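You operate a simulated robot arm through the tools that you are given. There is no shell and no other tool. Be economical: measure what you need, move in short steps, check, and stop when the job is done.

The job below is to be done with a simulated two-armed robot. You get a single attempt, and the scene is never put back.

TASK
Put the grey clip on the water cover. Fetch the black pipe sleeve and set it on the top of the prop table. Fetch the white bottle that says "water" from the table marked boxes and stand it on the top of the prop table. Pick up the blue tape holder with one hand, pass it to the other hand and put it on the top of the low table. Take the sanding block on the table marked boxes and put it away on the top of the stacked cases. Pull the drawer of the fitting table open. Any order will do. Set down upright: white bottle, blue tape holder.

It is judged by the outcome, as a careful person would: the job done as asked, and still so three seconds after it is handed in. It fails if anything else is knocked over, pushed out of place, dropped, spilled or broken. A push-on lid holds only when it is set on centred and level and pressed home; a screw cap is set on level and turned clockwise until tight.

THE ROBOT
Two 7-joint arms with two-finger parallel grippers on one trunk, on a base that drives. Base frame: it is fixed to the floor where the robot stands at the start and does not move with it; the origin is under the middle of the robot, x ahead of it, y to its left, z up. Units: mm, rad, N and s.
The left shoulder is at the start at [50, 168, 1032], the right one opposite. With the tool pointing down near the work surface each hand reaches from about 100 to 640 mm from the robot's upright axis, wherever it stands, measured 20 degrees to its own side. Places, roughly: black pipe sleeve (5x5x5 cm) [300, -1400, 700]; blue tape holder (9x6x10 cm) [-1400, 11700, 700]; drawer of the fitting table [-6700, -800, 800]; grey clip (4x3x3 cm) [500, 0, 1300]; sanding block [-1000, 1500, 750]; top of the low table [-3400, 8900, 600]; top of the prop table [-1600, 1600, 700]; top of the stacked cases [-5800, 8800, 600]; water cover [-1250, -1250, 750]; white bottle [-1000, 1250, 750]. Payload 1.57 kg a hand.
The tool frame of a hand sits at the grasp point between the pads (the TCP): z along the fingers, y along the line on which they close. The tips reach 30 mm beyond it. The gripper opens to 80 mm. The fingers are 17 mm wide and 12 mm thick; the gripper's body (40 by 82 mm) begins 80 mm behind the TCP.
Orientation is that of the tool frame in the base frame, as a unit quaternion [x, y, z, w]. With the fingers straight down and closing along the base's y, the tool's x points along the base's -x, its y along +y and its z along -z.

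THE INTERFACE
- The arms move only by the tool servo_tool. It takes "left_motion", "right_motion" or both (then of equal length, played together; a hand with none holds still); each is a list of rows, each a list of 2 entries, a list of its own where there are three numbers: the shift along the tool's x, y, z in mm, then the turn, a rotation vector about the tool's x, y, z in rad. In form: [[[x, y, z], [rx, ry, rz]], ...]. A call has 1 to 12 rows; each row shifts and turns the commanded pose from where the row before left it, along the tool's axes as they then stand. "left_fingers" and "right_fingers" are, for a hand that has rows, the gripper command, from -1 (shut) to 1 (fully open), values between in proportion, set as the call begins (left out, the last holds). A row lasts 0.2 s, in which the tool goes at most 50 mm and 0.15 rad; a call with a longer step from one row to the next is refused whole, and so is a gripper value outside its range. Where a pose cannot be reached the arm comes as near as it can. A force on the tool above 40 N (or 10 N above the force at the start of the call, whichever is more), or a blocked arm, ends the call early, and 0.2 s more pass. The fingers move at their own pace (about 45 mm/s each) and stop on an object; they squeeze with about 43 N. The grip force told is the motor's: it shows also when the fingers shut on nothing. Time passes only in rows, and 0.2 s behind the last, so rows that do not move let the fingers close. It gives the time, the measured TCP pose, the force on the tool (base axes), the opening and the grip force at its end, in the units of the frame above (readings bear some noise), with the torque about the TCP (base axes, N m) and any sound that the robot's microphone picked up.
- Cameras (640 x 400 px; columns grow to the right, rows downward): "scene" is now at [138.8, 8, 1291.7]; the picture's right is [0.07, -1.00, 0.00], its down [-0.15, -0.01, -0.99] and it looks along [0.99, 0.07, -0.15] (base axes); focal length 249 px, centre (320, 200). "left" rides on the left gripper at [72, 7, -122] in its tool frame; the picture's right is [-0.09, 1.00, 0.00], its down [-0.84, -0.08, -0.54] and it looks along [-0.54, -0.05, 0.84] (tool axes); focal length 238 px, centre (320, 200). "right" rides on the right gripper at [72, -7, -122] in its tool frame; the picture's right is [0.09, 1.00, 0.00], its down [-0.84, 0.08, -0.54] and it looks along [-0.54, 0.05, 0.84] (tool axes); focal length 238 px, centre (320, 200). There is no depth. A picture from a camera that has moved, and an enlarged one, comes with that camera's place and axes in the base frame and with its lens. The place of the scene camera against the robot may be out by one fixed shift of up to 12 mm in any direction.
- snapshot(camera): a new picture of that camera. The clock stands still meanwhile.
- slide_trunk(by): slides the trunk up (or, below 0, down) by that many mm; the arms and the scene camera ride with it, the base frame stays. It gives what a move gives, with no picture.
- roll_base(legs): drives the robot by 1 to 6 legs, each [ahead, left, turn to the left] in mm, mm and rad, along the robot's own axes; the way and the turn of a leg run together, so that a leg with both is an arc; at most 1500 mm and 3.142 rad a leg. The arms and the cameras ride along, it lands a little off, and it stops where it bumps. It gives what a move gives.
- pan_tilt(pan, tilt): turns the head with the scene camera to pan (to the left, within 1.396 rad either way) and tilt (down, from -0.506 to 1.204), counted from straight ahead of the robot. It gives what a move gives.
- zoom(camera, box): a new picture of the part [left, top, right, bottom] of that camera's present view, enlarged. The clock stands still meanwhile.
- job_done(): hands the job in; it is judged then, once.

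Go step by step. Nothing tells you exact positions but the pictures and the camera data: compare them with the known pose of the tool, close in by small moves and look again before you grip or let go. The budget is 186 turns and 166 pictures, counting those below and the enlarged ones. Unless the task says otherwise, let go and move clear before handing in, and close with one line.

The tools are called after "Request:" by a JSON object that holds its "api" and its "payload". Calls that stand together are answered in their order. servo_tool: Moves the arms, as the interface text tells. Its arguments: {"type":"object","properties":{"left_motion":{"type":"array"},"left_fingers":{"type":"number"},"right_motion":{"type":"array"},"right_fingers":{"type":"number"}},"required":[]} The other tools are called the same way: slide_trunk (by) slides the trunk up or down; roll_base (legs) drives the base; pan_tilt (pan, tilt) turns the head that bears the scene camera; snapshot (camera) takes a picture; zoom (camera, box) takes an enlarged picture of a part of a camera's view; job_done () hands the job in.

At the start:

```text
t: 0.0
left_tool_pos: [452.1, 139.8, 1000.8]
left_tool_rot: [-0.001, 1.0, 0.0, 0.0]
left_force: [0.5, -0.1, -0.4]
left_wrist_torque: [0.0, 0.01, 0.01]
left_gripper_width: 80.1
left_grip_force: 0.1
right_tool_pos: [441.3, -171.2, 999.5]
right_tool_rot: [0.001, 1.0, 0.001, 0.001]
right_force: [-0.4, -0.8, 0.2]
right_wrist_torque: [0.01, -0.02, 0.02]
right_gripper_width: 79.8
right_grip_force: 0.0
trunk travel left (down, up): [-200.0, 243.0]
robot x, y, heading: [2.3, -2.4, -0.001]
head pan, tilt: [0.075, 0.152]
```

scene: 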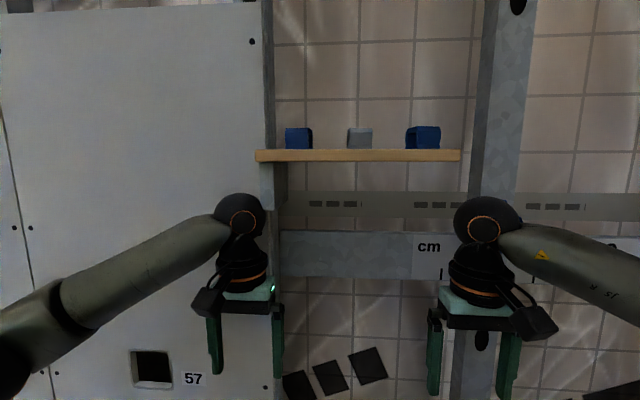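
right: 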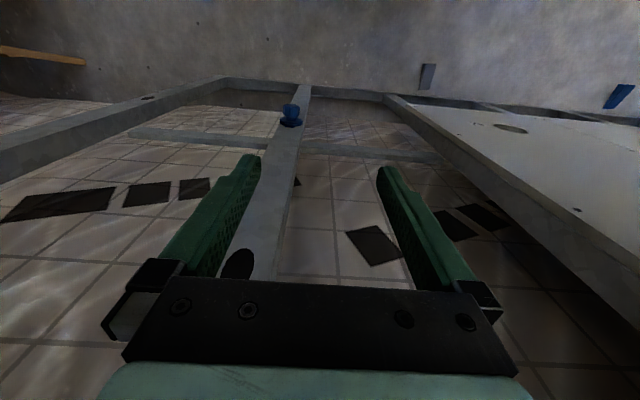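
left: 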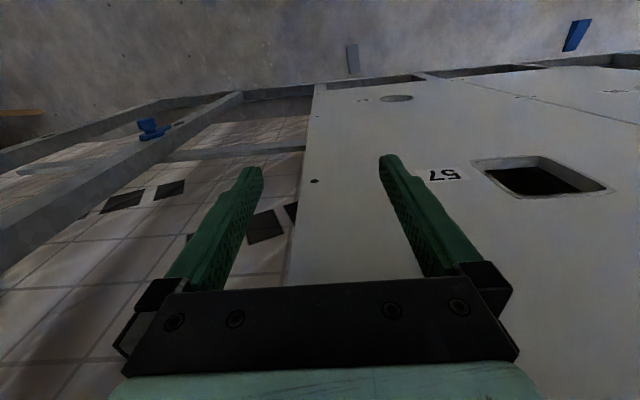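

I see a shelf ahead with two blue things and the grey clip between them. I look closer at it and then around.

Request:
{"api": "zoom", "payload": {"camera": "scene", "box": [250, 90, 490, 240]}}

Request:
{"api": "pan_tilt", "payload": {"pan": -1.35, "tilt": 0.4}}

Request:
{"api": "snapshot", "payload": {"camera": "scene"}}

Request:
{"api": "pan_tilt", "payload": {"pan": 1.35, "tilt": 0.4}}

Request:
{"api": "snapshot", "payload": {"camera": "scene"}}

```text
2.67 times, centred on (370, 165) of scene
camera zoom: at [138.8, 8.0, 1291.7], right [0.07, -1.0, 0.0], down [-0.15, -0.01, -0.99], along [0.99, 0.07, -0.15], focal length 664 px, centre (187, 293)
```

zoom: 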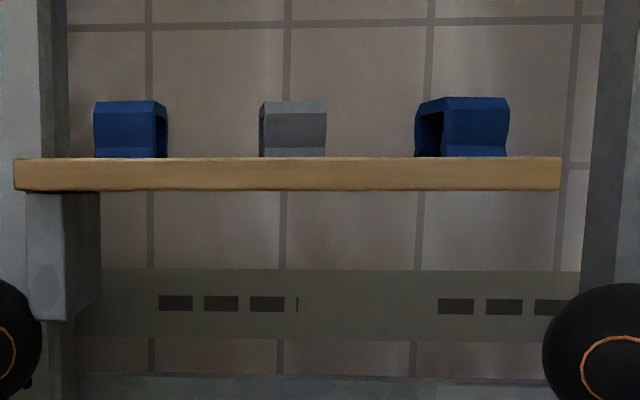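

```text
t: 1.6
left_tool_pos: [453.1, 139.0, 999.7]
left_tool_rot: [-0.001, 1.0, -0.001, -0.001]
left_force: [-0.7, 0.2, 0.4]
left_wrist_torque: [-0.02, 0.01, -0.03]
left_gripper_width: 79.9
left_grip_force: 0.1
right_tool_pos: [442.1, -171.8, 1000.5]
right_tool_rot: [0.001, 1.0, 0.0, 0.0]
right_force: [0.4, -0.7, 0.0]
right_wrist_torque: [0.01, 0.01, 0.02]
right_gripper_width: 80.1
right_grip_force: 0.1
trunk travel left (down, up): [-200.0, 243.0]
robot x, y, heading: [-1.3, 3.2, 0.003]
head pan, tilt: [-1.349, 0.4]
```

```text
161 pictures are left
camera scene: at [66.7, -89.3, 1268.6], right [-0.98, -0.22, 0.0], down [-0.09, 0.38, -0.92], along [0.2, -0.9, -0.39], focal length 249 px, centre (320, 200)
```

scene: 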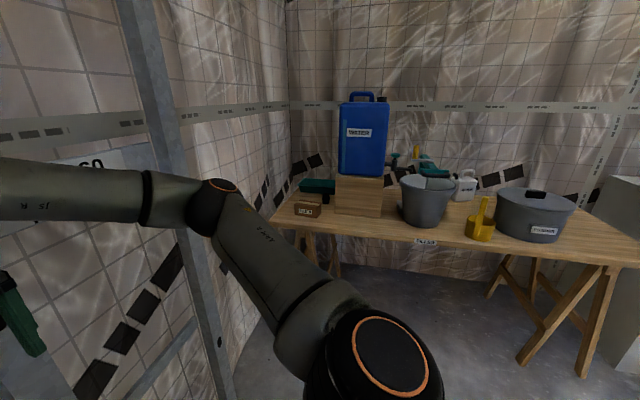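

```text
t: 4.0
left_tool_pos: [452.7, 139.3, 1000.8]
left_tool_rot: [0.0, 1.0, 0.0, 0.0]
left_force: [0.2, -0.1, -0.1]
left_wrist_torque: [0.0, 0.0, 0.02]
left_gripper_width: 80.2
left_grip_force: 0.1
right_tool_pos: [441.9, -171.4, 1000.6]
right_tool_rot: [0.001, 1.0, 0.0, 0.0]
right_force: [-0.2, 0.0, 0.4]
right_wrist_torque: [0.01, -0.02, 0.07]
right_gripper_width: 80.1
right_grip_force: 0.0
trunk travel left (down, up): [-200.0, 243.0]
robot x, y, heading: [0.6, 2.8, 0.0]
head pan, tilt: [1.349, 0.4]
```

```text
160 pictures are left
camera scene: at [66.7, 91.5, 1268.6], right [0.98, -0.22, 0.0], down [-0.09, -0.38, -0.92], along [0.2, 0.9, -0.39], focal length 249 px, centre (320, 200)
```

scene: 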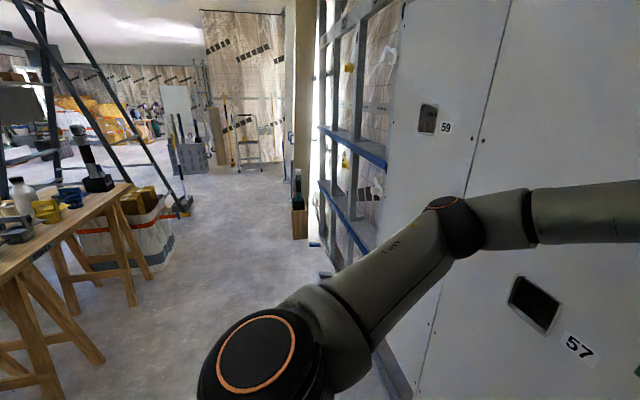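

The shelf top is near z 1310 with the clip at about [530, -22, 1325]. On my right is a table with bucket, pot and jerrycan. I back off a bit, raise the trunk and bring the right hand up.

Request:
{"api": "roll_base", "payload": {"legs": [[-250, 0, 0]]}}

Request:
{"api": "slide_trunk", "payload": {"by": 243}}

Request:
{"api": "pan_tilt", "payload": {"pan": 0, "tilt": 0.35}}

Request:
{"api": "servo_tool", "payload": {"right_motion": [[[0, 0, -30], [0, 0, 0]], [[0, 0, -30], [0, 0, 0]], [[0, 0, -30], [0, 0, 0]], [[0, 0, -30], [0, 0, 0]], [[0, 20, -30], [0, 0, 0]], [[0, 20, -20], [0, 0, 0]], [[0, 20, 0], [0, 0, 0]], [[0, 20, 0], [0, 0, 0]], [[0, 20, 0], [0, 0, 0]], [[0, 20, 0], [0, 0, 0]], [[0, 20, 0], [0, 0, 0]], [[0, 0, 0], [0, 0, 0]]], "right_fingers": 0.6}}

Request:
{"api": "snapshot", "payload": {"camera": "scene"}}

Request:
{"api": "snapshot", "payload": {"camera": "right"}}

```text
t: 5.8
left_tool_pos: [202.4, 138.8, 1001.0]
left_tool_rot: [-0.001, 1.0, 0.0, 0.0]
left_force: [0.4, -0.3, -0.2]
left_wrist_torque: [0.03, 0.01, 0.05]
left_gripper_width: 80.0
left_grip_force: 0.1
right_tool_pos: [191.0, -168.8, 1000.6]
right_tool_rot: [-0.001, 1.0, -0.001, 0.0]
right_force: [0.2, -0.2, 0.8]
right_wrist_torque: [0.03, -0.02, 0.0]
right_gripper_width: 79.8
right_grip_force: 0.1
trunk travel left (down, up): [-200.0, 243.0]
robot x, y, heading: [-249.4, 2.7, 0.002]
head pan, tilt: [1.349, 0.4]
```

```text
t: 8.3
left_tool_pos: [202.6, 139.2, 1241.7]
left_tool_rot: [-0.001, 1.0, 0.0, 0.0]
left_force: [1.1, -0.1, -1.1]
left_wrist_torque: [-0.03, 0.02, 0.01]
left_gripper_width: 80.1
left_grip_force: 0.0
right_tool_pos: [190.5, -169.7, 1241.8]
right_tool_rot: [0.0, 1.0, 0.001, 0.0]
right_force: [-0.1, -0.7, 0.1]
right_wrist_torque: [0.02, 0.0, 0.01]
right_gripper_width: 79.8
right_grip_force: 0.0
trunk travel left (down, up): [-443.0, 0.0]
robot x, y, heading: [-249.8, -1.6, -0.003]
head pan, tilt: [1.349, 0.4]
```

```text
t: 9.8
left_tool_pos: [202.2, 139.7, 1243.5]
left_tool_rot: [0.0, 1.0, 0.001, -0.001]
left_force: [1.0, 0.0, -1.1]
left_wrist_torque: [0.01, 0.01, 0.02]
left_gripper_width: 79.7
left_grip_force: 0.0
right_tool_pos: [191.3, -170.4, 1242.3]
right_tool_rot: [0.0, 1.0, 0.0, -0.001]
right_force: [-0.2, 0.1, 0.7]
right_wrist_torque: [0.03, -0.02, -0.01]
right_gripper_width: 80.0
right_grip_force: 0.0
trunk travel left (down, up): [-443.0, 0.0]
robot x, y, heading: [-252.5, 0.9, 0.006]
head pan, tilt: [0.0, 0.351]
```

```text
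t: 12.4
left_tool_pos: [201.0, 139.0, 1242.9]
left_tool_rot: [0.0, 1.0, 0.0, 0.0]
left_force: [-0.1, -0.3, 0.0]
left_wrist_torque: [0.02, -0.02, -0.02]
left_gripper_width: 79.9
left_grip_force: 0.0
right_tool_pos: [191.4, -30.0, 1412.6]
right_tool_rot: [-0.001, 1.0, 0.002, 0.0]
right_force: [-0.9, -1.1, 0.5]
right_wrist_torque: [-0.03, -0.02, -0.02]
right_gripper_width: 63.8
right_grip_force: 0.0
trunk travel left (down, up): [-443.0, 0.0]
robot x, y, heading: [-249.0, -4.3, -0.001]
head pan, tilt: [0.0, 0.351]
```

```text
159 pictures are left
camera scene: at [-111.7, 0.6, 1515.8], right [0.0, -1.0, 0.0], down [-0.34, 0.0, -0.94], along [0.94, 0.0, -0.34], focal length 249 px, centre (320, 200)
```

scene: 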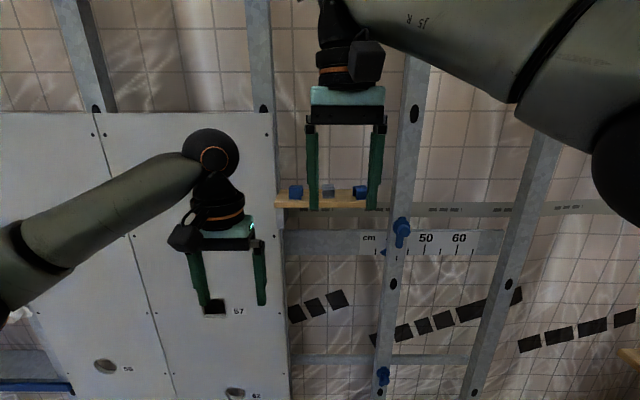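

```text
158 pictures are left
camera right: at [120.4, -36.4, 1533.6], right [-0.09, 1.0, 0.0], down [0.84, 0.08, 0.54], along [0.54, 0.05, -0.84], focal length 238 px, centre (320, 200)
```

right: 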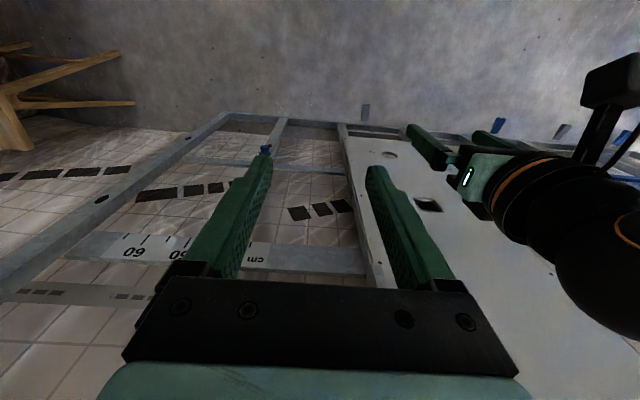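

The clip triangulates to about [492, -21, 1325]. I pull the left hand back, then bring the right hand in above it via the base and look.

Request:
{"api": "servo_tool", "payload": {"left_motion": [[[30, 20, 0], [0, 0, 0]], [[30, 20, 0], [0, 0, 0]], [[30, 20, 0], [0, 0, 0]], [[0, 20, 0], [0, 0, 0]], [[0, 20, 0], [0, 0, 0]], [[0, 0, 0], [0, 0, 0]]]}}

Request:
{"api": "roll_base", "payload": {"legs": [[210, 0, 0]]}}

Request:
{"api": "snapshot", "payload": {"camera": "right"}}

Request:
{"api": "snapshot", "payload": {"camera": "scene"}}

```text
t: 13.8
left_tool_pos: [111.7, 240.9, 1241.2]
left_tool_rot: [-0.001, 1.0, 0.0, -0.001]
left_force: [-0.1, -0.2, -0.2]
left_wrist_torque: [-0.02, 0.02, 0.0]
left_gripper_width: 79.8
left_grip_force: 0.0
right_tool_pos: [191.6, -29.3, 1412.0]
right_tool_rot: [0.0, 1.0, 0.0, 0.0]
right_force: [0.6, 0.2, -0.7]
right_wrist_torque: [0.0, 0.0, -0.01]
right_gripper_width: 63.8
right_grip_force: 0.1
trunk travel left (down, up): [-443.0, 0.0]
robot x, y, heading: [-252.1, 0.7, 0.0]
head pan, tilt: [0.0, 0.351]
```

```text
t: 15.4
left_tool_pos: [321.5, 240.2, 1241.0]
left_tool_rot: [-0.001, 1.0, -0.001, -0.001]
left_force: [-0.5, -0.4, -1.3]
left_wrist_torque: [0.03, 0.05, 0.0]
left_gripper_width: 80.2
left_grip_force: 0.0
right_tool_pos: [399.9, -31.0, 1412.3]
right_tool_rot: [0.0, 1.0, 0.0, 0.0]
right_force: [-0.3, 0.4, -0.7]
right_wrist_torque: [-0.03, 0.01, 0.02]
right_gripper_width: 63.6
right_grip_force: 0.1
trunk travel left (down, up): [-443.0, 0.0]
robot x, y, heading: [-41.3, 2.9, 0.0]
head pan, tilt: [0.0, 0.351]
```

```text
157 pictures are left
camera right: at [329.7, -36.0, 1533.5], right [-0.09, 1.0, 0.0], down [0.84, 0.08, 0.54], along [0.54, 0.05, -0.84], focal length 238 px, centre (320, 200)
```

right: 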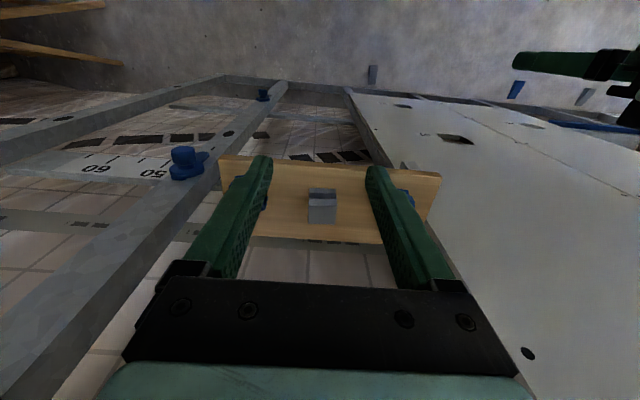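

```text
156 pictures are left
camera scene: at [97.7, 1.4, 1515.8], right [0.0, -1.0, 0.0], down [-0.34, 0.0, -0.94], along [0.94, 0.0, -0.34], focal length 249 px, centre (320, 200)
```

scene: 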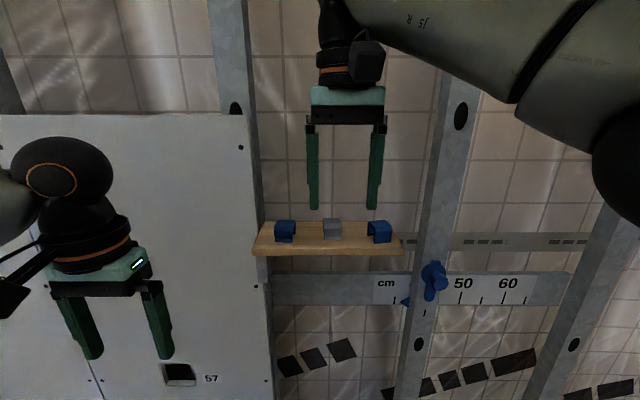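

The wrist camera puts the clip near [467, -21]. I move over it and down a bit, and look again.

Request:
{"api": "servo_tool", "payload": {"right_motion": [[[-34, 5, 0], [0, 0, 0]], [[-33, 4, 0], [0, 0, 0]], [[0, 0, 20], [0, 0, 0]], [[0, 0, 17], [0, 0, 0]], [[0, 0, 0], [0, 0, 0]]]}}

Request:
{"api": "snapshot", "payload": {"camera": "right"}}

Request:
{"api": "zoom", "payload": {"camera": "scene", "box": [240, 130, 440, 255]}}

```text
t: 16.6
left_tool_pos: [320.3, 241.7, 1241.9]
left_tool_rot: [-0.001, 1.0, 0.0, 0.0]
left_force: [0.2, -1.2, 0.2]
left_wrist_torque: [-0.03, -0.02, 0.01]
left_gripper_width: 80.1
left_grip_force: 0.1
right_tool_pos: [429.0, -26.6, 1363.8]
right_tool_rot: [0.0, 1.0, 0.0, 0.001]
right_force: [1.2, -0.7, -0.2]
right_wrist_torque: [0.0, 0.0, 0.02]
right_gripper_width: 64.0
right_grip_force: 0.0
right hand out of reach, approached as far as the arm can: row 1, 2
trunk travel left (down, up): [-443.0, 0.0]
robot x, y, heading: [-42.6, -0.9, 0.002]
head pan, tilt: [0.0, 0.351]
```

```text
155 pictures are left
camera right: at [356.9, -34.4, 1487.0], right [-0.09, 1.0, 0.0], down [0.84, 0.08, 0.54], along [0.54, 0.05, -0.84], focal length 238 px, centre (320, 200)
```

right: 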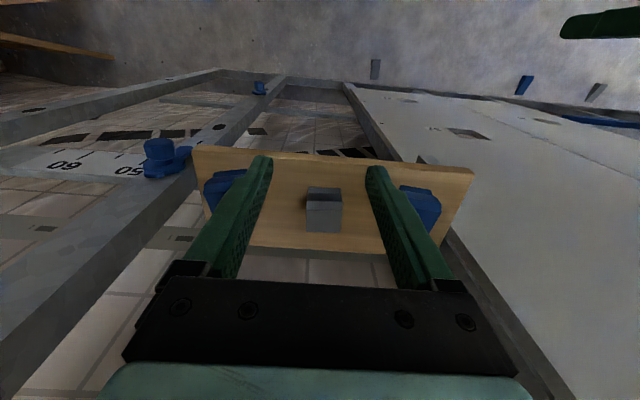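

```text
3.20 times, centred on (340, 192) of scene
camera zoom: at [96.6, 1.9, 1515.9], right [0.0, -1.0, 0.0], down [-0.34, 0.0, -0.94], along [0.94, 0.0, -0.34], focal length 796 px, centre (256, 224)
```

zoom: 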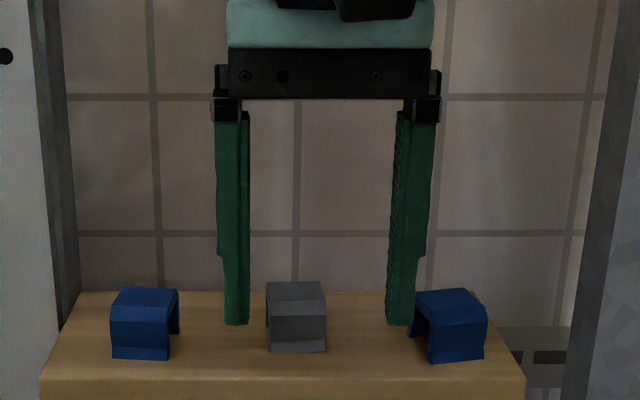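

The clip centre is near [474, -21], 45 mm further. I centre in y, then creep the base ahead and look.

Request:
{"api": "servo_tool", "payload": {"right_motion": [[[0, 5, -10], [0, 0, 0]], [[0, 0, 0], [0, 0, 0]]]}}

Request:
{"api": "roll_base", "payload": {"legs": [[46, 0, 0]]}}

Request:
{"api": "snapshot", "payload": {"camera": "right"}}

Request:
{"api": "zoom", "payload": {"camera": "scene", "box": [240, 150, 440, 275]}}

```text
t: 17.2
left_tool_pos: [320.9, 241.4, 1242.3]
left_tool_rot: [-0.001, 1.0, 0.0, -0.001]
left_force: [0.6, -0.1, 0.1]
left_wrist_torque: [0.0, 0.0, 0.05]
left_gripper_width: 79.9
left_grip_force: 0.0
right_tool_pos: [428.5, -23.9, 1374.5]
right_tool_rot: [0.0, 1.0, 0.0, -0.001]
right_force: [0.4, 0.1, -0.1]
right_wrist_torque: [-0.03, 0.0, -0.03]
right_gripper_width: 64.1
right_grip_force: 0.0
trunk travel left (down, up): [-443.0, 0.0]
robot x, y, heading: [-42.4, -0.3, 0.005]
head pan, tilt: [0.0, 0.351]
```

```text
t: 18.1
left_tool_pos: [366.9, 240.9, 1241.9]
left_tool_rot: [-0.001, 1.0, -0.001, -0.001]
left_force: [-0.3, 0.0, -0.3]
left_wrist_torque: [0.03, 0.04, -0.02]
left_gripper_width: 80.0
left_grip_force: 0.1
right_tool_pos: [474.8, -23.8, 1374.7]
right_tool_rot: [0.0, 1.0, -0.001, -0.001]
right_force: [0.4, 1.0, -0.1]
right_wrist_torque: [0.0, 0.04, -0.03]
right_gripper_width: 64.0
right_grip_force: 0.2
trunk travel left (down, up): [-443.0, 0.0]
robot x, y, heading: [0.5, 1.9, 0.0]
head pan, tilt: [0.0, 0.351]
```

```text
153 pictures are left
camera right: at [403.7, -30.1, 1496.0], right [-0.09, 1.0, 0.0], down [0.84, 0.08, 0.54], along [0.54, 0.05, -0.84], focal length 238 px, centre (320, 200)
```

right: 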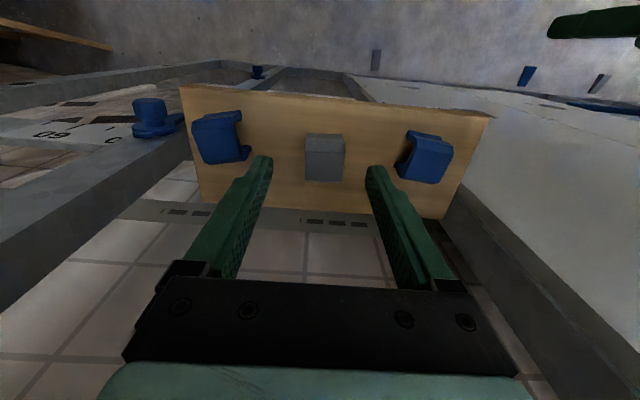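

```text
3.20 times, centred on (340, 212) of scene
camera zoom: at [143.4, 1.4, 1515.7], right [0.0, -1.0, 0.0], down [-0.34, 0.0, -0.94], along [0.94, 0.0, -0.34], focal length 796 px, centre (256, 160)
```

zoom: 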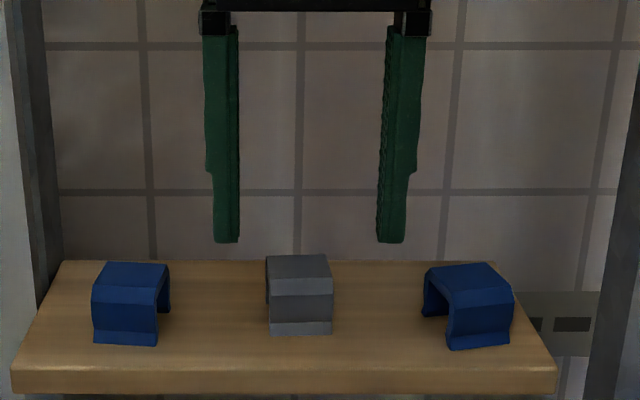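

I zoom on the wrist view to locate the clip edges exactly.

Request:
{"api": "zoom", "payload": {"camera": "right", "box": [240, 100, 400, 200]}}

```text
4.00 times, centred on (320, 150) of right
camera zoom: at [403.7, -30.1, 1496.0], right [-0.09, 1.0, 0.0], down [0.84, 0.08, 0.54], along [0.54, 0.05, -0.84], focal length 953 px, centre (320, 400)
```

zoom: 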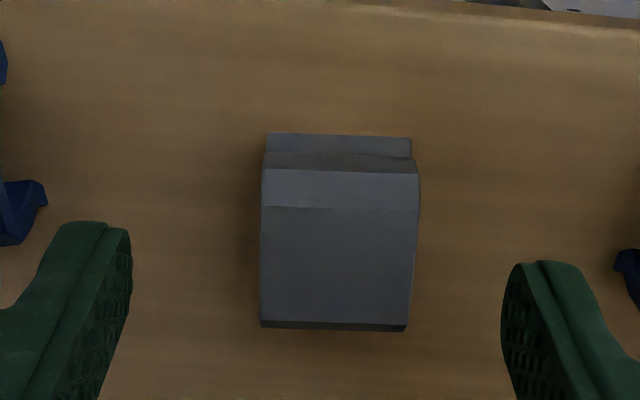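

The clip is 4 mm further in x and y than the tool. I shift and descend 25 mm, then compare heights.

Request:
{"api": "servo_tool", "payload": {"right_motion": [[[-4, 4, 5], [0, 0, 0]], [[0, 0, 10], [0, 0, 0]], [[0, 0, 10], [0, 0, 0]], [[0, 0, 0], [0, 0, 0]]]}}

Request:
{"api": "zoom", "payload": {"camera": "scene", "box": [240, 150, 440, 275]}}

Request:
{"api": "zoom", "payload": {"camera": "right", "box": [240, 100, 400, 200]}}

```text
t: 19.1
left_tool_pos: [365.9, 240.9, 1242.4]
left_tool_rot: [-0.001, 1.0, 0.0, 0.0]
left_force: [0.9, -0.4, -0.3]
left_wrist_torque: [0.01, -0.02, 0.01]
left_gripper_width: 80.0
left_grip_force: 0.0
right_tool_pos: [477.8, -20.0, 1351.1]
right_tool_rot: [0.0, 1.0, 0.001, 0.0]
right_force: [-0.3, 0.0, -0.5]
right_wrist_torque: [0.01, 0.04, 0.03]
right_gripper_width: 64.0
right_grip_force: 0.0
trunk travel left (down, up): [-443.0, 0.0]
robot x, y, heading: [0.3, 3.0, -0.003]
head pan, tilt: [0.0, 0.351]
```

```text
3.20 times, centred on (340, 212) of scene
camera zoom: at [142.0, 1.4, 1515.8], right [0.0, -1.0, 0.0], down [-0.34, 0.0, -0.94], along [0.94, 0.0, -0.34], focal length 796 px, centre (256, 160)
```

zoom: 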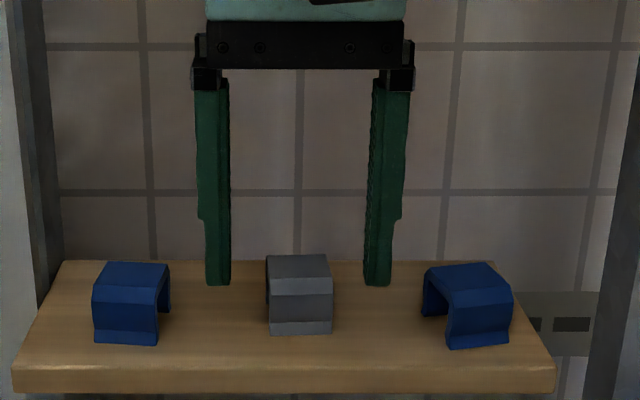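

```text
4.00 times, centred on (320, 150) of right
camera zoom: at [406.2, -25.6, 1471.8], right [-0.09, 1.0, 0.0], down [0.84, 0.08, 0.54], along [0.54, 0.05, -0.84], focal length 953 px, centre (320, 400)
```

zoom: 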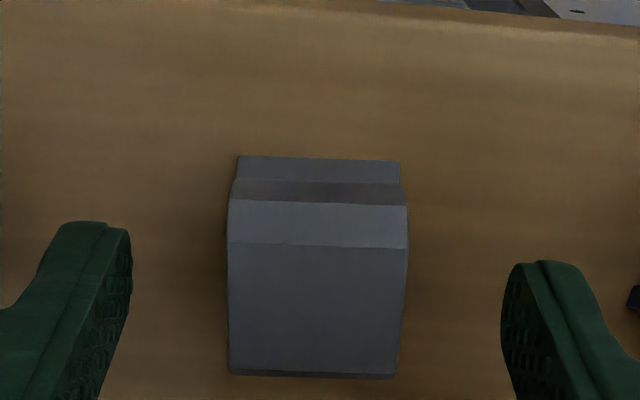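

The clip top is at about z 1334, centred between the fingers. I descend 13 mm, grip and lift.

Request:
{"api": "servo_tool", "payload": {"right_motion": [[[0, 0, 7], [0, 0, 0]], [[0, 0, 6], [0, 0, 0]], [[0, 0, 0], [0, 0, 0]]]}}

Request:
{"api": "servo_tool", "payload": {"right_motion": [[[0, 0, 0], [0, 0, 0]], [[0, 0, 0], [0, 0, 0]], [[0, 0, 0], [0, 0, 0]], [[0, 0, 0], [0, 0, 0]], [[0, 0, 0], [0, 0, 0]]], "right_fingers": -1}}

Request:
{"api": "servo_tool", "payload": {"right_motion": [[[0, 0, -20], [0, 0, 0]], [[0, 0, -30], [0, 0, 0]], [[0, 0, 0], [0, 0, 0]]]}}

Request:
{"api": "zoom", "payload": {"camera": "scene", "box": [200, 100, 480, 275]}}

```text
t: 19.9
left_tool_pos: [365.1, 241.1, 1242.0]
left_tool_rot: [0.0, 1.0, 0.0, 0.0]
left_force: [-0.2, 0.1, 0.2]
left_wrist_torque: [-0.02, 0.0, -0.01]
left_gripper_width: 80.0
left_grip_force: 0.0
right_tool_pos: [478.1, -19.9, 1336.3]
right_tool_rot: [0.0, 1.0, 0.001, 0.001]
right_force: [-0.6, 0.3, -0.9]
right_wrist_torque: [0.0, 0.0, 0.0]
right_gripper_width: 63.9
right_grip_force: 0.1
trunk travel left (down, up): [-443.0, 0.0]
robot x, y, heading: [5.8, -1.3, -0.001]
head pan, tilt: [0.0, 0.351]
```

```text
t: 21.1
left_tool_pos: [365.9, 239.4, 1242.4]
left_tool_rot: [-0.001, 1.0, 0.0, 0.0]
left_force: [0.9, -0.7, 0.5]
left_wrist_torque: [-0.01, 0.01, -0.01]
left_gripper_width: 80.0
left_grip_force: 0.1
right_tool_pos: [478.4, -20.6, 1336.5]
right_tool_rot: [0.0, 1.0, 0.0, 0.0]
right_force: [-0.5, -0.3, 0.0]
right_wrist_torque: [0.02, 0.01, -0.01]
right_gripper_width: 28.7
right_grip_force: 19.6
trunk travel left (down, up): [-443.0, 0.0]
robot x, y, heading: [5.5, 2.3, -0.002]
head pan, tilt: [0.0, 0.351]
```

```text
t: 21.9
left_tool_pos: [367.1, 240.6, 1241.2]
left_tool_rot: [-0.001, 1.0, 0.0, 0.0]
left_force: [-0.1, 0.2, 0.8]
left_wrist_torque: [0.01, 0.0, -0.01]
left_gripper_width: 80.1
left_grip_force: 0.0
right_tool_pos: [477.7, -20.5, 1386.5]
right_tool_rot: [0.0, 1.0, 0.001, 0.0]
right_force: [0.6, -0.5, 0.0]
right_wrist_torque: [0.02, -0.01, 0.0]
right_gripper_width: 28.7
right_grip_force: 19.4
trunk travel left (down, up): [-443.0, 0.0]
robot x, y, heading: [0.6, -3.5, 0.004]
head pan, tilt: [0.0, 0.351]
```

```text
2.29 times, centred on (340, 188) of scene
camera zoom: at [142.3, 0.8, 1515.8], right [0.0, -1.0, 0.0], down [-0.34, 0.0, -0.94], along [0.94, 0.0, -0.34], focal length 569 px, centre (274, 229)
```

zoom: 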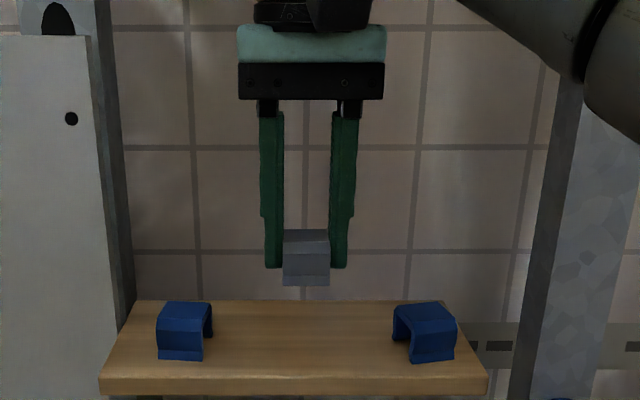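

The clip is held. I back away, turn right to face the table and look.

Request:
{"api": "roll_base", "payload": {"legs": [[-400, 0, 0], [0, 0, -1.57]]}}

Request:
{"api": "pan_tilt", "payload": {"pan": -0.5, "tilt": 0.5}}

Request:
{"api": "snapshot", "payload": {"camera": "scene"}}

```text
t: 28.2
left_tool_pos: [-158.9, -356.1, 1241.7]
left_tool_rot: [0.697, 0.717, 0.0, 0.0]
left_force: [-0.3, 0.1, -0.7]
left_wrist_torque: [0.01, 0.02, 0.01]
left_gripper_width: 79.9
left_grip_force: 0.0
right_tool_pos: [-416.7, -475.5, 1388.2]
right_tool_rot: [0.697, 0.717, 0.001, 0.0]
right_force: [-0.4, 0.2, -0.7]
right_wrist_torque: [0.01, 0.02, 0.01]
right_gripper_width: 28.6
right_grip_force: 20.1
trunk travel left (down, up): [-443.0, 0.0]
robot x, y, heading: [-406.5, -0.1, -1.542]
head pan, tilt: [0.0, 0.351]
```

```text
t: 29.2
left_tool_pos: [-160.4, -356.1, 1242.2]
left_tool_rot: [0.697, 0.717, 0.0, 0.0]
left_force: [-0.1, -0.3, -0.2]
left_wrist_torque: [0.03, -0.01, -0.02]
left_gripper_width: 80.0
left_grip_force: 0.0
right_tool_pos: [-417.1, -475.1, 1387.2]
right_tool_rot: [0.698, 0.716, 0.0, 0.001]
right_force: [0.4, -0.1, 0.0]
right_wrist_torque: [0.01, 0.03, 0.01]
right_gripper_width: 28.9
right_grip_force: 20.2
trunk travel left (down, up): [-443.0, 0.0]
robot x, y, heading: [-407.3, 1.4, -1.541]
head pan, tilt: [-0.499, 0.499]
```

```text
147 pictures are left
camera scene: at [-443.4, -119.7, 1502.2], right [-0.89, 0.45, 0.0], down [0.22, 0.43, -0.88], along [-0.4, -0.78, -0.48], focal length 249 px, centre (320, 200)
```

scene: 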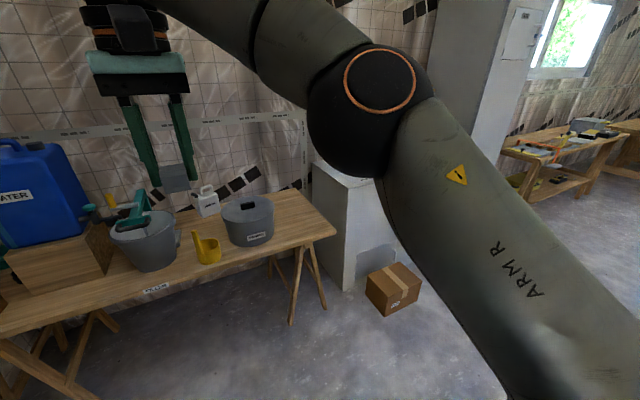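

The pot is near [-610, -1230], so the water cover could be further right. I look there and zoom on the labels.

Request:
{"api": "zoom", "payload": {"camera": "scene", "box": [80, 150, 340, 310]}}

Request:
{"api": "pan_tilt", "payload": {"pan": -1.2, "tilt": 0.45}}

Request:
{"api": "snapshot", "payload": {"camera": "scene"}}

Request:
{"api": "pan_tilt", "payload": {"pan": 0.1, "tilt": 0.5}}

Request:
{"api": "snapshot", "payload": {"camera": "scene"}}

```text
2.46 times, centred on (210, 230) of scene
camera zoom: at [-443.4, -119.7, 1502.2], right [-0.89, 0.45, 0.0], down [0.22, 0.43, -0.88], along [-0.4, -0.78, -0.48], focal length 613 px, centre (591, 126)
```

zoom: 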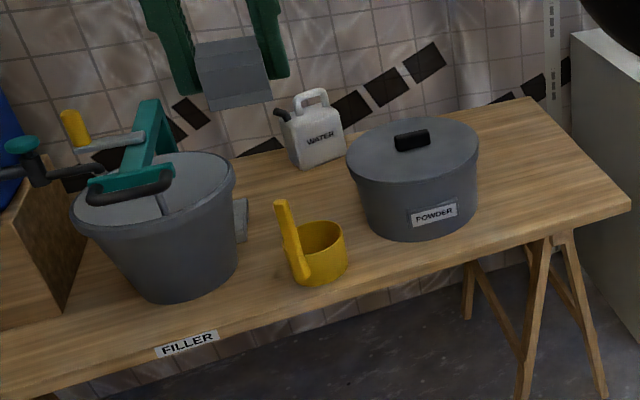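

```text
t: 30.2
left_tool_pos: [-159.3, -355.9, 1241.5]
left_tool_rot: [0.697, 0.717, 0.0, 0.0]
left_force: [0.2, -0.6, 0.2]
left_wrist_torque: [-0.02, 0.02, -0.01]
left_gripper_width: 80.0
left_grip_force: 0.0
right_tool_pos: [-418.0, -475.8, 1387.3]
right_tool_rot: [0.698, 0.716, 0.002, 0.0]
right_force: [-0.1, 0.0, -0.4]
right_wrist_torque: [-0.03, -0.01, -0.01]
right_gripper_width: 28.6
right_grip_force: 19.4
trunk travel left (down, up): [-443.0, 0.0]
robot x, y, heading: [-407.1, 0.2, -1.542]
head pan, tilt: [-1.201, 0.45]
```

```text
145 pictures are left
camera scene: at [-486.8, -74.3, 1506.6], right [-0.39, 0.92, 0.0], down [0.4, 0.17, -0.9], along [-0.83, -0.35, -0.44], focal length 249 px, centre (320, 200)
```

scene: 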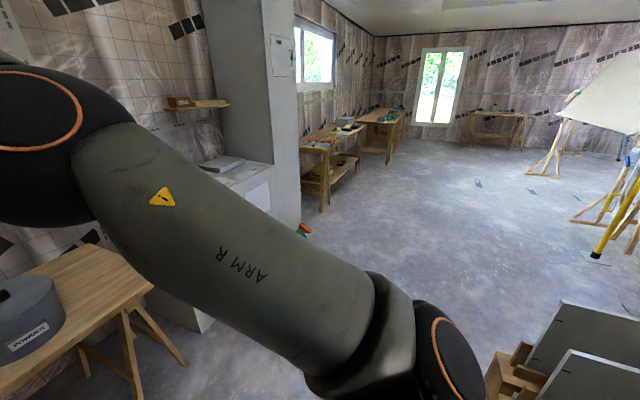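

```text
t: 31.7
left_tool_pos: [-159.2, -356.5, 1241.9]
left_tool_rot: [0.697, 0.717, 0.0, 0.0]
left_force: [0.5, -0.7, 1.4]
left_wrist_torque: [0.03, 0.01, 0.02]
left_gripper_width: 80.1
left_grip_force: 0.1
right_tool_pos: [-416.0, -475.8, 1386.8]
right_tool_rot: [0.698, 0.716, 0.001, 0.001]
right_force: [0.5, 0.0, -0.5]
right_wrist_torque: [-0.03, 0.03, 0.04]
right_gripper_width: 28.6
right_grip_force: 20.2
trunk travel left (down, up): [-443.0, 0.0]
robot x, y, heading: [-407.2, -0.3, -1.542]
head pan, tilt: [0.099, 0.499]
```

```text
144 pictures are left
camera scene: at [-390.6, -128.9, 1502.1], right [-0.99, -0.13, 0.0], down [-0.06, 0.47, -0.88], along [0.11, -0.87, -0.48], focal length 249 px, centre (320, 200)
```

scene: 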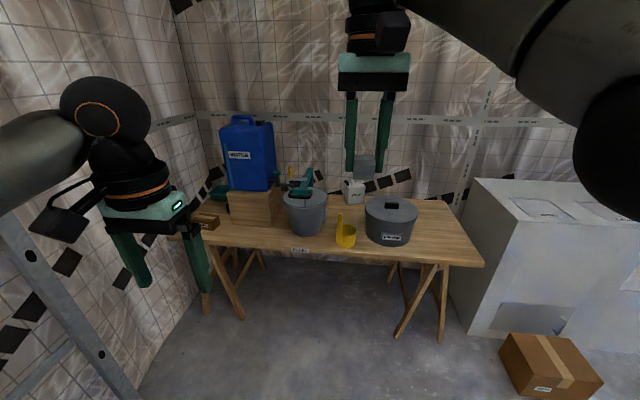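

The grey block right of the table carries cover plates; the pot is "powder", so the water cover should be one of those plates. I zoom there and at the black sleeve's area.

Request:
{"api": "pan_tilt", "payload": {"pan": -0.25, "tilt": 0.5}}

Request:
{"api": "zoom", "payload": {"camera": "scene", "box": [280, 130, 600, 330]}}

Request:
{"api": "pan_tilt", "payload": {"pan": 0.4, "tilt": 0.5}}

Request:
{"api": "snapshot", "payload": {"camera": "scene"}}

```text
t: 32.5
left_tool_pos: [-159.9, -356.4, 1241.6]
left_tool_rot: [0.697, 0.717, 0.0, 0.0]
left_force: [-0.2, 0.4, 0.9]
left_wrist_torque: [0.03, 0.03, 0.04]
left_gripper_width: 80.2
left_grip_force: 0.1
right_tool_pos: [-417.9, -475.1, 1387.4]
right_tool_rot: [0.698, 0.716, 0.0, 0.001]
right_force: [-0.4, 0.2, 0.5]
right_wrist_torque: [-0.03, 0.02, 0.03]
right_gripper_width: 28.9
right_grip_force: 20.2
trunk travel left (down, up): [-443.0, 0.0]
robot x, y, heading: [-407.1, 3.1, -1.54]
head pan, tilt: [-0.25, 0.499]
```

```text
2.00 times, centred on (440, 230) of scene
camera zoom: at [-422.1, -127.4, 1502.1], right [-0.98, 0.22, 0.0], down [0.1, 0.47, -0.88], along [-0.19, -0.86, -0.48], focal length 498 px, centre (80, 140)
```

zoom: 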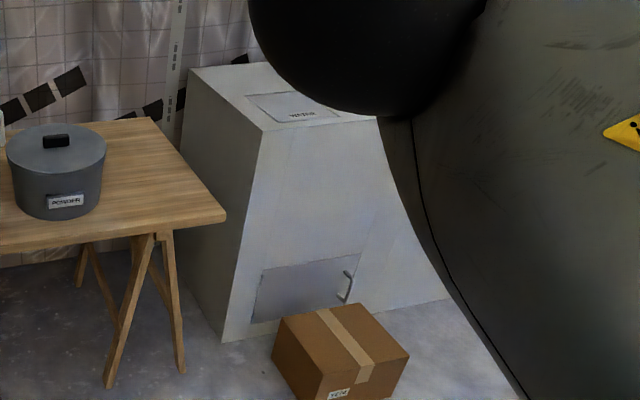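

```text
t: 33.6
left_tool_pos: [-158.5, -356.7, 1241.2]
left_tool_rot: [0.698, 0.716, -0.001, 0.0]
left_force: [0.3, 0.4, -0.8]
left_wrist_torque: [0.03, 0.01, 0.02]
left_gripper_width: 79.8
left_grip_force: 0.1
right_tool_pos: [-414.4, -474.4, 1386.7]
right_tool_rot: [0.698, 0.716, 0.0, 0.001]
right_force: [-0.3, -0.3, -1.2]
right_wrist_torque: [0.01, -0.02, 0.02]
right_gripper_width: 28.9
right_grip_force: 19.9
trunk travel left (down, up): [-443.0, 0.0]
robot x, y, heading: [-412.7, 0.7, -1.544]
head pan, tilt: [0.4, 0.499]
```

```text
142 pictures are left
camera scene: at [-364.4, -121.4, 1502.1], right [-0.91, -0.41, 0.0], down [-0.2, 0.44, -0.88], along [0.36, -0.8, -0.48], focal length 249 px, centre (320, 200)
```

scene: 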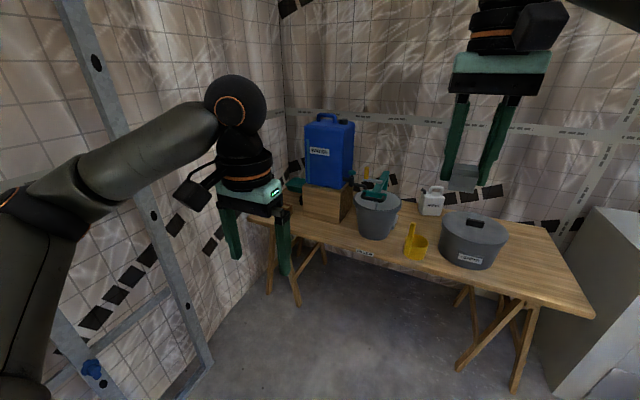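

The "WATER" plate lies on top of the grey block, near [-1300, -1300, 870]; a carton stands on the floor in front. I drive to about (-1100, -350) and look again.

Request:
{"api": "roll_base", "payload": {"legs": [[300, -700, -0.03]]}}

Request:
{"api": "pan_tilt", "payload": {"pan": 0.0, "tilt": 0.75}}

Request:
{"api": "snapshot", "payload": {"camera": "scene"}}

Request:
{"api": "snapshot", "payload": {"camera": "right"}}

```text
t: 40.2
left_tool_pos: [-869.8, -674.6, 1241.9]
left_tool_rot: [0.707, 0.707, -0.001, 0.0]
left_force: [0.0, 0.2, 0.7]
left_wrist_torque: [0.02, 0.0, -0.01]
left_gripper_width: 80.1
left_grip_force: 0.1
right_tool_pos: [-1130.0, -786.6, 1386.0]
right_tool_rot: [0.707, 0.707, 0.001, 0.002]
right_force: [0.5, 0.1, -1.2]
right_wrist_torque: [-0.03, 0.01, 0.02]
right_gripper_width: 29.1
right_grip_force: 20.0
trunk travel left (down, up): [-443.0, 0.0]
robot x, y, heading: [-1110.3, -308.9, -1.574]
head pan, tilt: [0.4, 0.499]
```

```text
t: 41.1
left_tool_pos: [-869.7, -674.7, 1241.6]
left_tool_rot: [0.707, 0.707, 0.0, 0.0]
left_force: [-1.0, 0.8, -0.6]
left_wrist_torque: [-0.01, -0.01, 0.0]
left_gripper_width: 80.0
left_grip_force: 0.0
right_tool_pos: [-1131.3, -784.8, 1387.5]
right_tool_rot: [0.708, 0.706, 0.0, 0.0]
right_force: [0.5, 0.4, -0.2]
right_wrist_torque: [0.0, -0.02, 0.01]
right_gripper_width: 29.0
right_grip_force: 19.9
trunk travel left (down, up): [-443.0, 0.0]
robot x, y, heading: [-1111.5, -311.8, -1.568]
head pan, tilt: [0.0, 0.75]
```

```text
141 pictures are left
camera scene: at [-1103.4, -432.7, 1480.2], right [-1.0, 0.0, 0.0], down [0.0, 0.68, -0.73], along [0.0, -0.73, -0.68], focal length 249 px, centre (320, 200)
```

scene: 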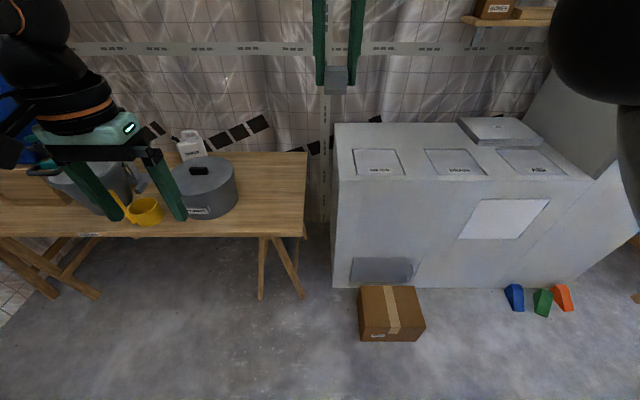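

```text
140 pictures are left
camera right: at [-1136.3, -713.5, 1508.2], right [1.0, 0.09, 0.0], down [0.08, -0.84, 0.54], along [0.05, -0.54, -0.84], focal length 238 px, centre (320, 200)
```

right: 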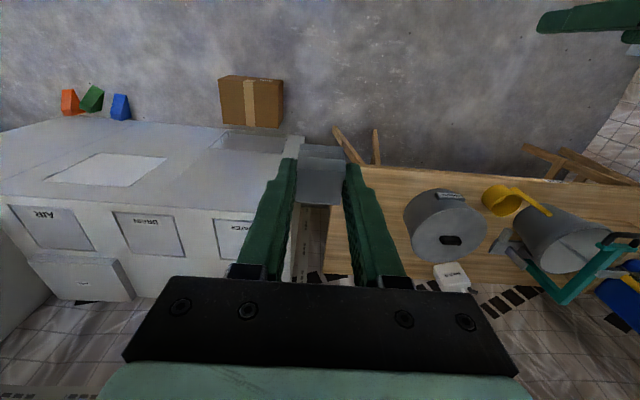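

Request:
{"api": "zoom", "payload": {"camera": "scene", "box": [300, 100, 620, 300]}}

```text
2.00 times, centred on (460, 200) of scene
camera zoom: at [-1103.4, -432.7, 1480.2], right [-1.0, 0.0, 0.0], down [0.0, 0.68, -0.73], along [0.0, -0.73, -0.68], focal length 498 px, centre (40, 200)
```

zoom: 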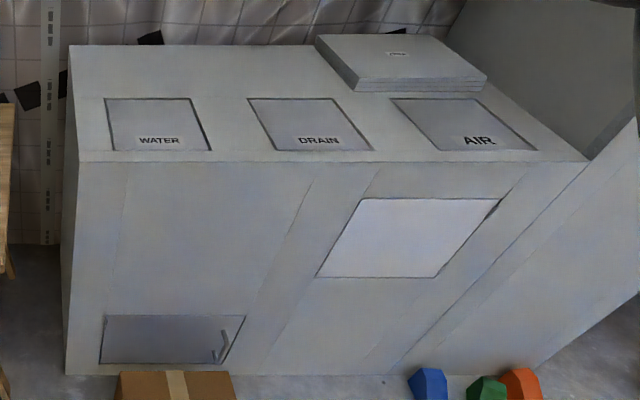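

The WATER cover is a 200 mm plate centred near [-1357, -1343], top z about 864. I pull the left hand back, drive to (-1080, -740) and lower the trunk 200.

Request:
{"api": "servo_tool", "payload": {"left_motion": [[[35, 0, 0], [0, 0, 0]], [[35, 0, 0], [0, 0, 0]], [[35, 0, 0], [0, 0, 0]], [[20, 0, 0], [0, 0, 0]], [[0, 0, 0], [0, 0, 0]]]}}

Request:
{"api": "roll_base", "payload": {"legs": [[425, 30, 0]]}}

Request:
{"api": "slide_trunk", "payload": {"by": -200}}

Request:
{"api": "snapshot", "payload": {"camera": "scene"}}

Request:
{"api": "snapshot", "payload": {"camera": "right"}}

```text
t: 42.3
left_tool_pos: [-868.9, -550.9, 1241.3]
left_tool_rot: [0.707, 0.707, 0.0, 0.0]
left_force: [-0.8, 0.4, 0.0]
left_wrist_torque: [-0.07, 0.01, 0.02]
left_gripper_width: 79.9
left_grip_force: 0.1
right_tool_pos: [-1129.5, -785.6, 1387.2]
right_tool_rot: [0.707, 0.707, 0.0, 0.0]
right_force: [0.0, 0.3, 0.7]
right_wrist_torque: [-0.01, 0.03, 0.0]
right_gripper_width: 28.8
right_grip_force: 20.4
trunk travel left (down, up): [-443.0, 0.0]
robot x, y, heading: [-1109.6, -312.2, -1.567]
head pan, tilt: [0.0, 0.75]
```

```text
t: 44.9
left_tool_pos: [-838.7, -976.0, 1241.4]
left_tool_rot: [0.707, 0.707, 0.0, 0.0]
left_force: [0.4, 0.0, 0.1]
left_wrist_torque: [-0.04, -0.01, 0.0]
left_gripper_width: 79.8
left_grip_force: 0.1
right_tool_pos: [-1100.9, -1209.9, 1385.8]
right_tool_rot: [0.708, 0.707, 0.001, 0.001]
right_force: [-0.1, 0.2, -0.5]
right_wrist_torque: [0.0, -0.03, -0.02]
right_gripper_width: 28.8
right_grip_force: 19.9
trunk travel left (down, up): [-443.0, 0.0]
robot x, y, heading: [-1080.8, -737.2, -1.572]
head pan, tilt: [0.0, 0.75]
```

```text
t: 47.0
left_tool_pos: [-838.7, -975.3, 1040.9]
left_tool_rot: [0.707, 0.707, 0.0, 0.0]
left_force: [-0.2, 0.3, -0.2]
left_wrist_torque: [0.0, -0.01, 0.01]
left_gripper_width: 79.9
left_grip_force: 0.0
right_tool_pos: [-1099.8, -1209.3, 1187.7]
right_tool_rot: [0.708, 0.706, 0.0, 0.001]
right_force: [0.2, 0.4, 0.4]
right_wrist_torque: [-0.04, -0.01, 0.0]
right_gripper_width: 28.7
right_grip_force: 19.4
trunk travel left (down, up): [-243.0, 200.0]
robot x, y, heading: [-1081.0, -735.7, -1.573]
head pan, tilt: [0.0, 0.75]
```

```text
138 pictures are left
camera scene: at [-1073.6, -856.9, 1280.2], right [-1.0, 0.0, 0.0], down [0.0, 0.68, -0.73], along [0.0, -0.73, -0.68], focal length 249 px, centre (320, 200)
```

scene: 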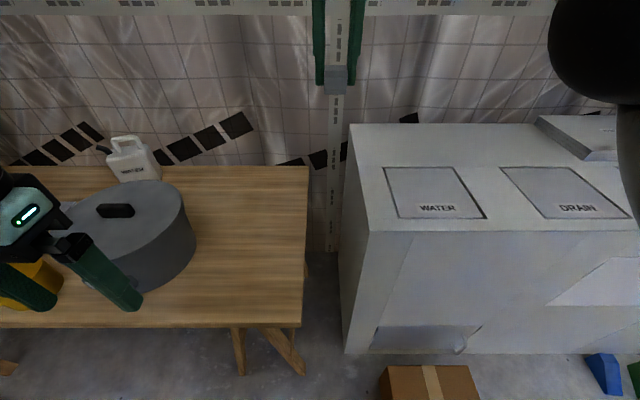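

```text
137 pictures are left
camera right: at [-1106.6, -1137.7, 1308.4], right [1.0, 0.09, 0.0], down [0.08, -0.84, 0.54], along [0.05, -0.54, -0.84], focal length 238 px, centre (320, 200)
```

right: 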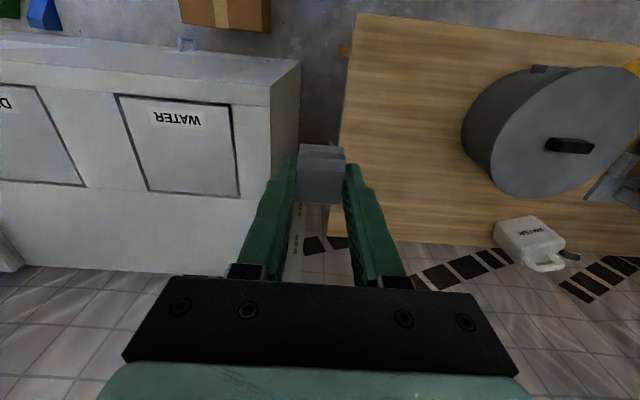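

Both cameras agree on the cover. I carry the clip over to about (-1340, -1290) and down to z 960.

Request:
{"api": "servo_tool", "payload": {"right_motion": [[[-10, -40, 0], [0, 0, 0]], [[-10, -40, 0], [0, 0, 0]], [[-20, -40, 10], [0, 0, 0]], [[-20, -40, 30], [0, 0, 0]], [[-20, -40, 30], [0, 0, 0]], [[0, -40, 30], [0, 0, 0]], [[0, 0, 40], [0, 0, 0]], [[0, 0, 40], [0, 0, 0]], [[0, 0, 40], [0, 0, 0]], [[0, 0, 0], [0, 0, 0]]]}}

Request:
{"api": "snapshot", "payload": {"camera": "right"}}

Request:
{"api": "zoom", "payload": {"camera": "scene", "box": [320, 80, 640, 280]}}

```text
refused: row 4 steps farther than a row can; nothing moved
```

```text
136 pictures are left
camera right: at [-1106.6, -1137.7, 1308.4], right [1.0, 0.09, 0.0], down [0.08, -0.84, 0.54], along [0.05, -0.54, -0.84], focal length 238 px, centre (320, 200)
```

right: 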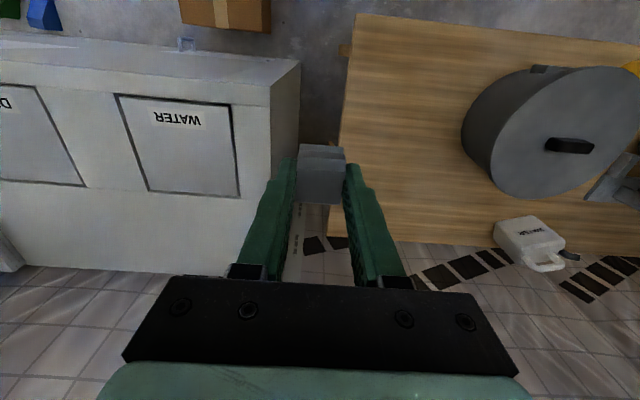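

```text
2.00 times, centred on (480, 180) of scene
camera zoom: at [-1073.6, -856.9, 1280.2], right [-1.0, 0.0, 0.0], down [0.0, 0.68, -0.73], along [0.0, -0.73, -0.68], focal length 498 px, centre (0, 240)
```

zoom: 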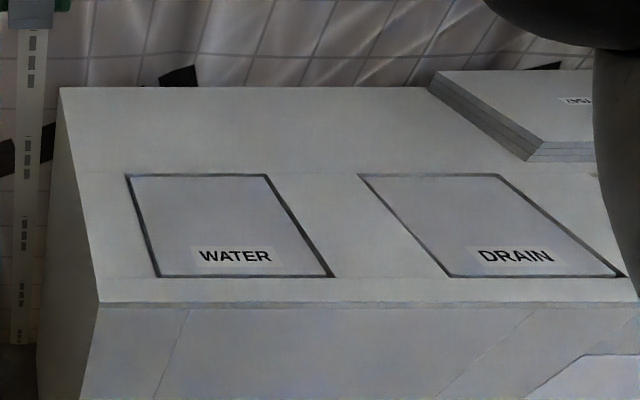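

Step limit of 50 mm in length; I resend with shorter steps.

Request:
{"api": "servo_tool", "payload": {"right_motion": [[[-10, -40, 0], [0, 0, 0]], [[-10, -40, 0], [0, 0, 0]], [[-20, -40, 0], [0, 0, 0]], [[-20, -40, 0], [0, 0, 0]], [[-20, -40, 0], [0, 0, 0]], [[0, -40, 20], [0, 0, 0]], [[0, 0, 45], [0, 0, 0]], [[0, 0, 45], [0, 0, 0]], [[0, 0, 45], [0, 0, 0]], [[0, 0, 45], [0, 0, 0]], [[0, 0, 25], [0, 0, 0]], [[0, 0, 0], [0, 0, 0]]]}}

Request:
{"api": "snapshot", "payload": {"camera": "right"}}

Request:
{"api": "zoom", "payload": {"camera": "scene", "box": [320, 80, 640, 280]}}

```text
t: 49.6
left_tool_pos: [-839.7, -974.9, 1040.8]
left_tool_rot: [0.707, 0.708, 0.0, 0.0]
left_force: [-0.4, 0.1, 0.3]
left_wrist_torque: [-0.01, 0.02, 0.01]
left_gripper_width: 79.9
left_grip_force: 0.0
right_tool_pos: [-1335.5, -1268.9, 954.3]
right_tool_rot: [0.708, 0.706, 0.001, 0.001]
right_force: [0.1, -0.4, -1.0]
right_wrist_torque: [0.02, -0.03, 0.02]
right_gripper_width: 28.9
right_grip_force: 19.4
right hand out of reach, approached as far as the arm can: row 4, 5
trunk travel left (down, up): [-243.0, 200.0]
robot x, y, heading: [-1081.5, -738.4, -1.571]
head pan, tilt: [0.0, 0.75]
```

```text
134 pictures are left
camera right: at [-1342.0, -1196.2, 1075.5], right [1.0, 0.09, 0.0], down [0.07, -0.84, 0.54], along [0.05, -0.54, -0.84], focal length 238 px, centre (320, 200)
```

right: 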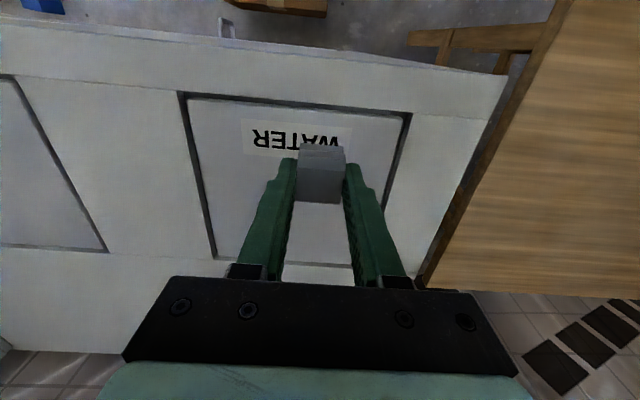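

```text
2.00 times, centred on (480, 180) of scene
camera zoom: at [-1073.6, -857.0, 1280.2], right [-1.0, 0.0, 0.0], down [0.0, 0.68, -0.73], along [0.0, -0.73, -0.68], focal length 498 px, centre (0, 240)
```

zoom: 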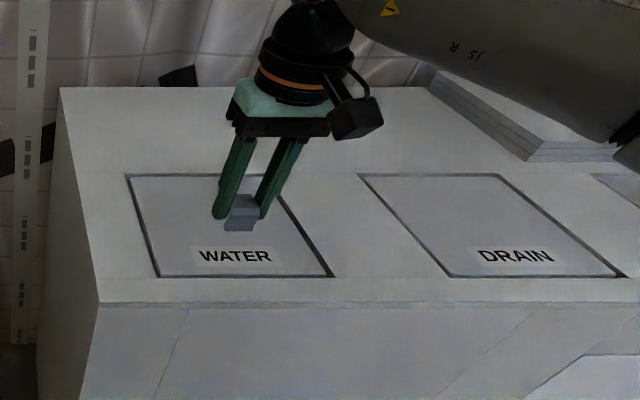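

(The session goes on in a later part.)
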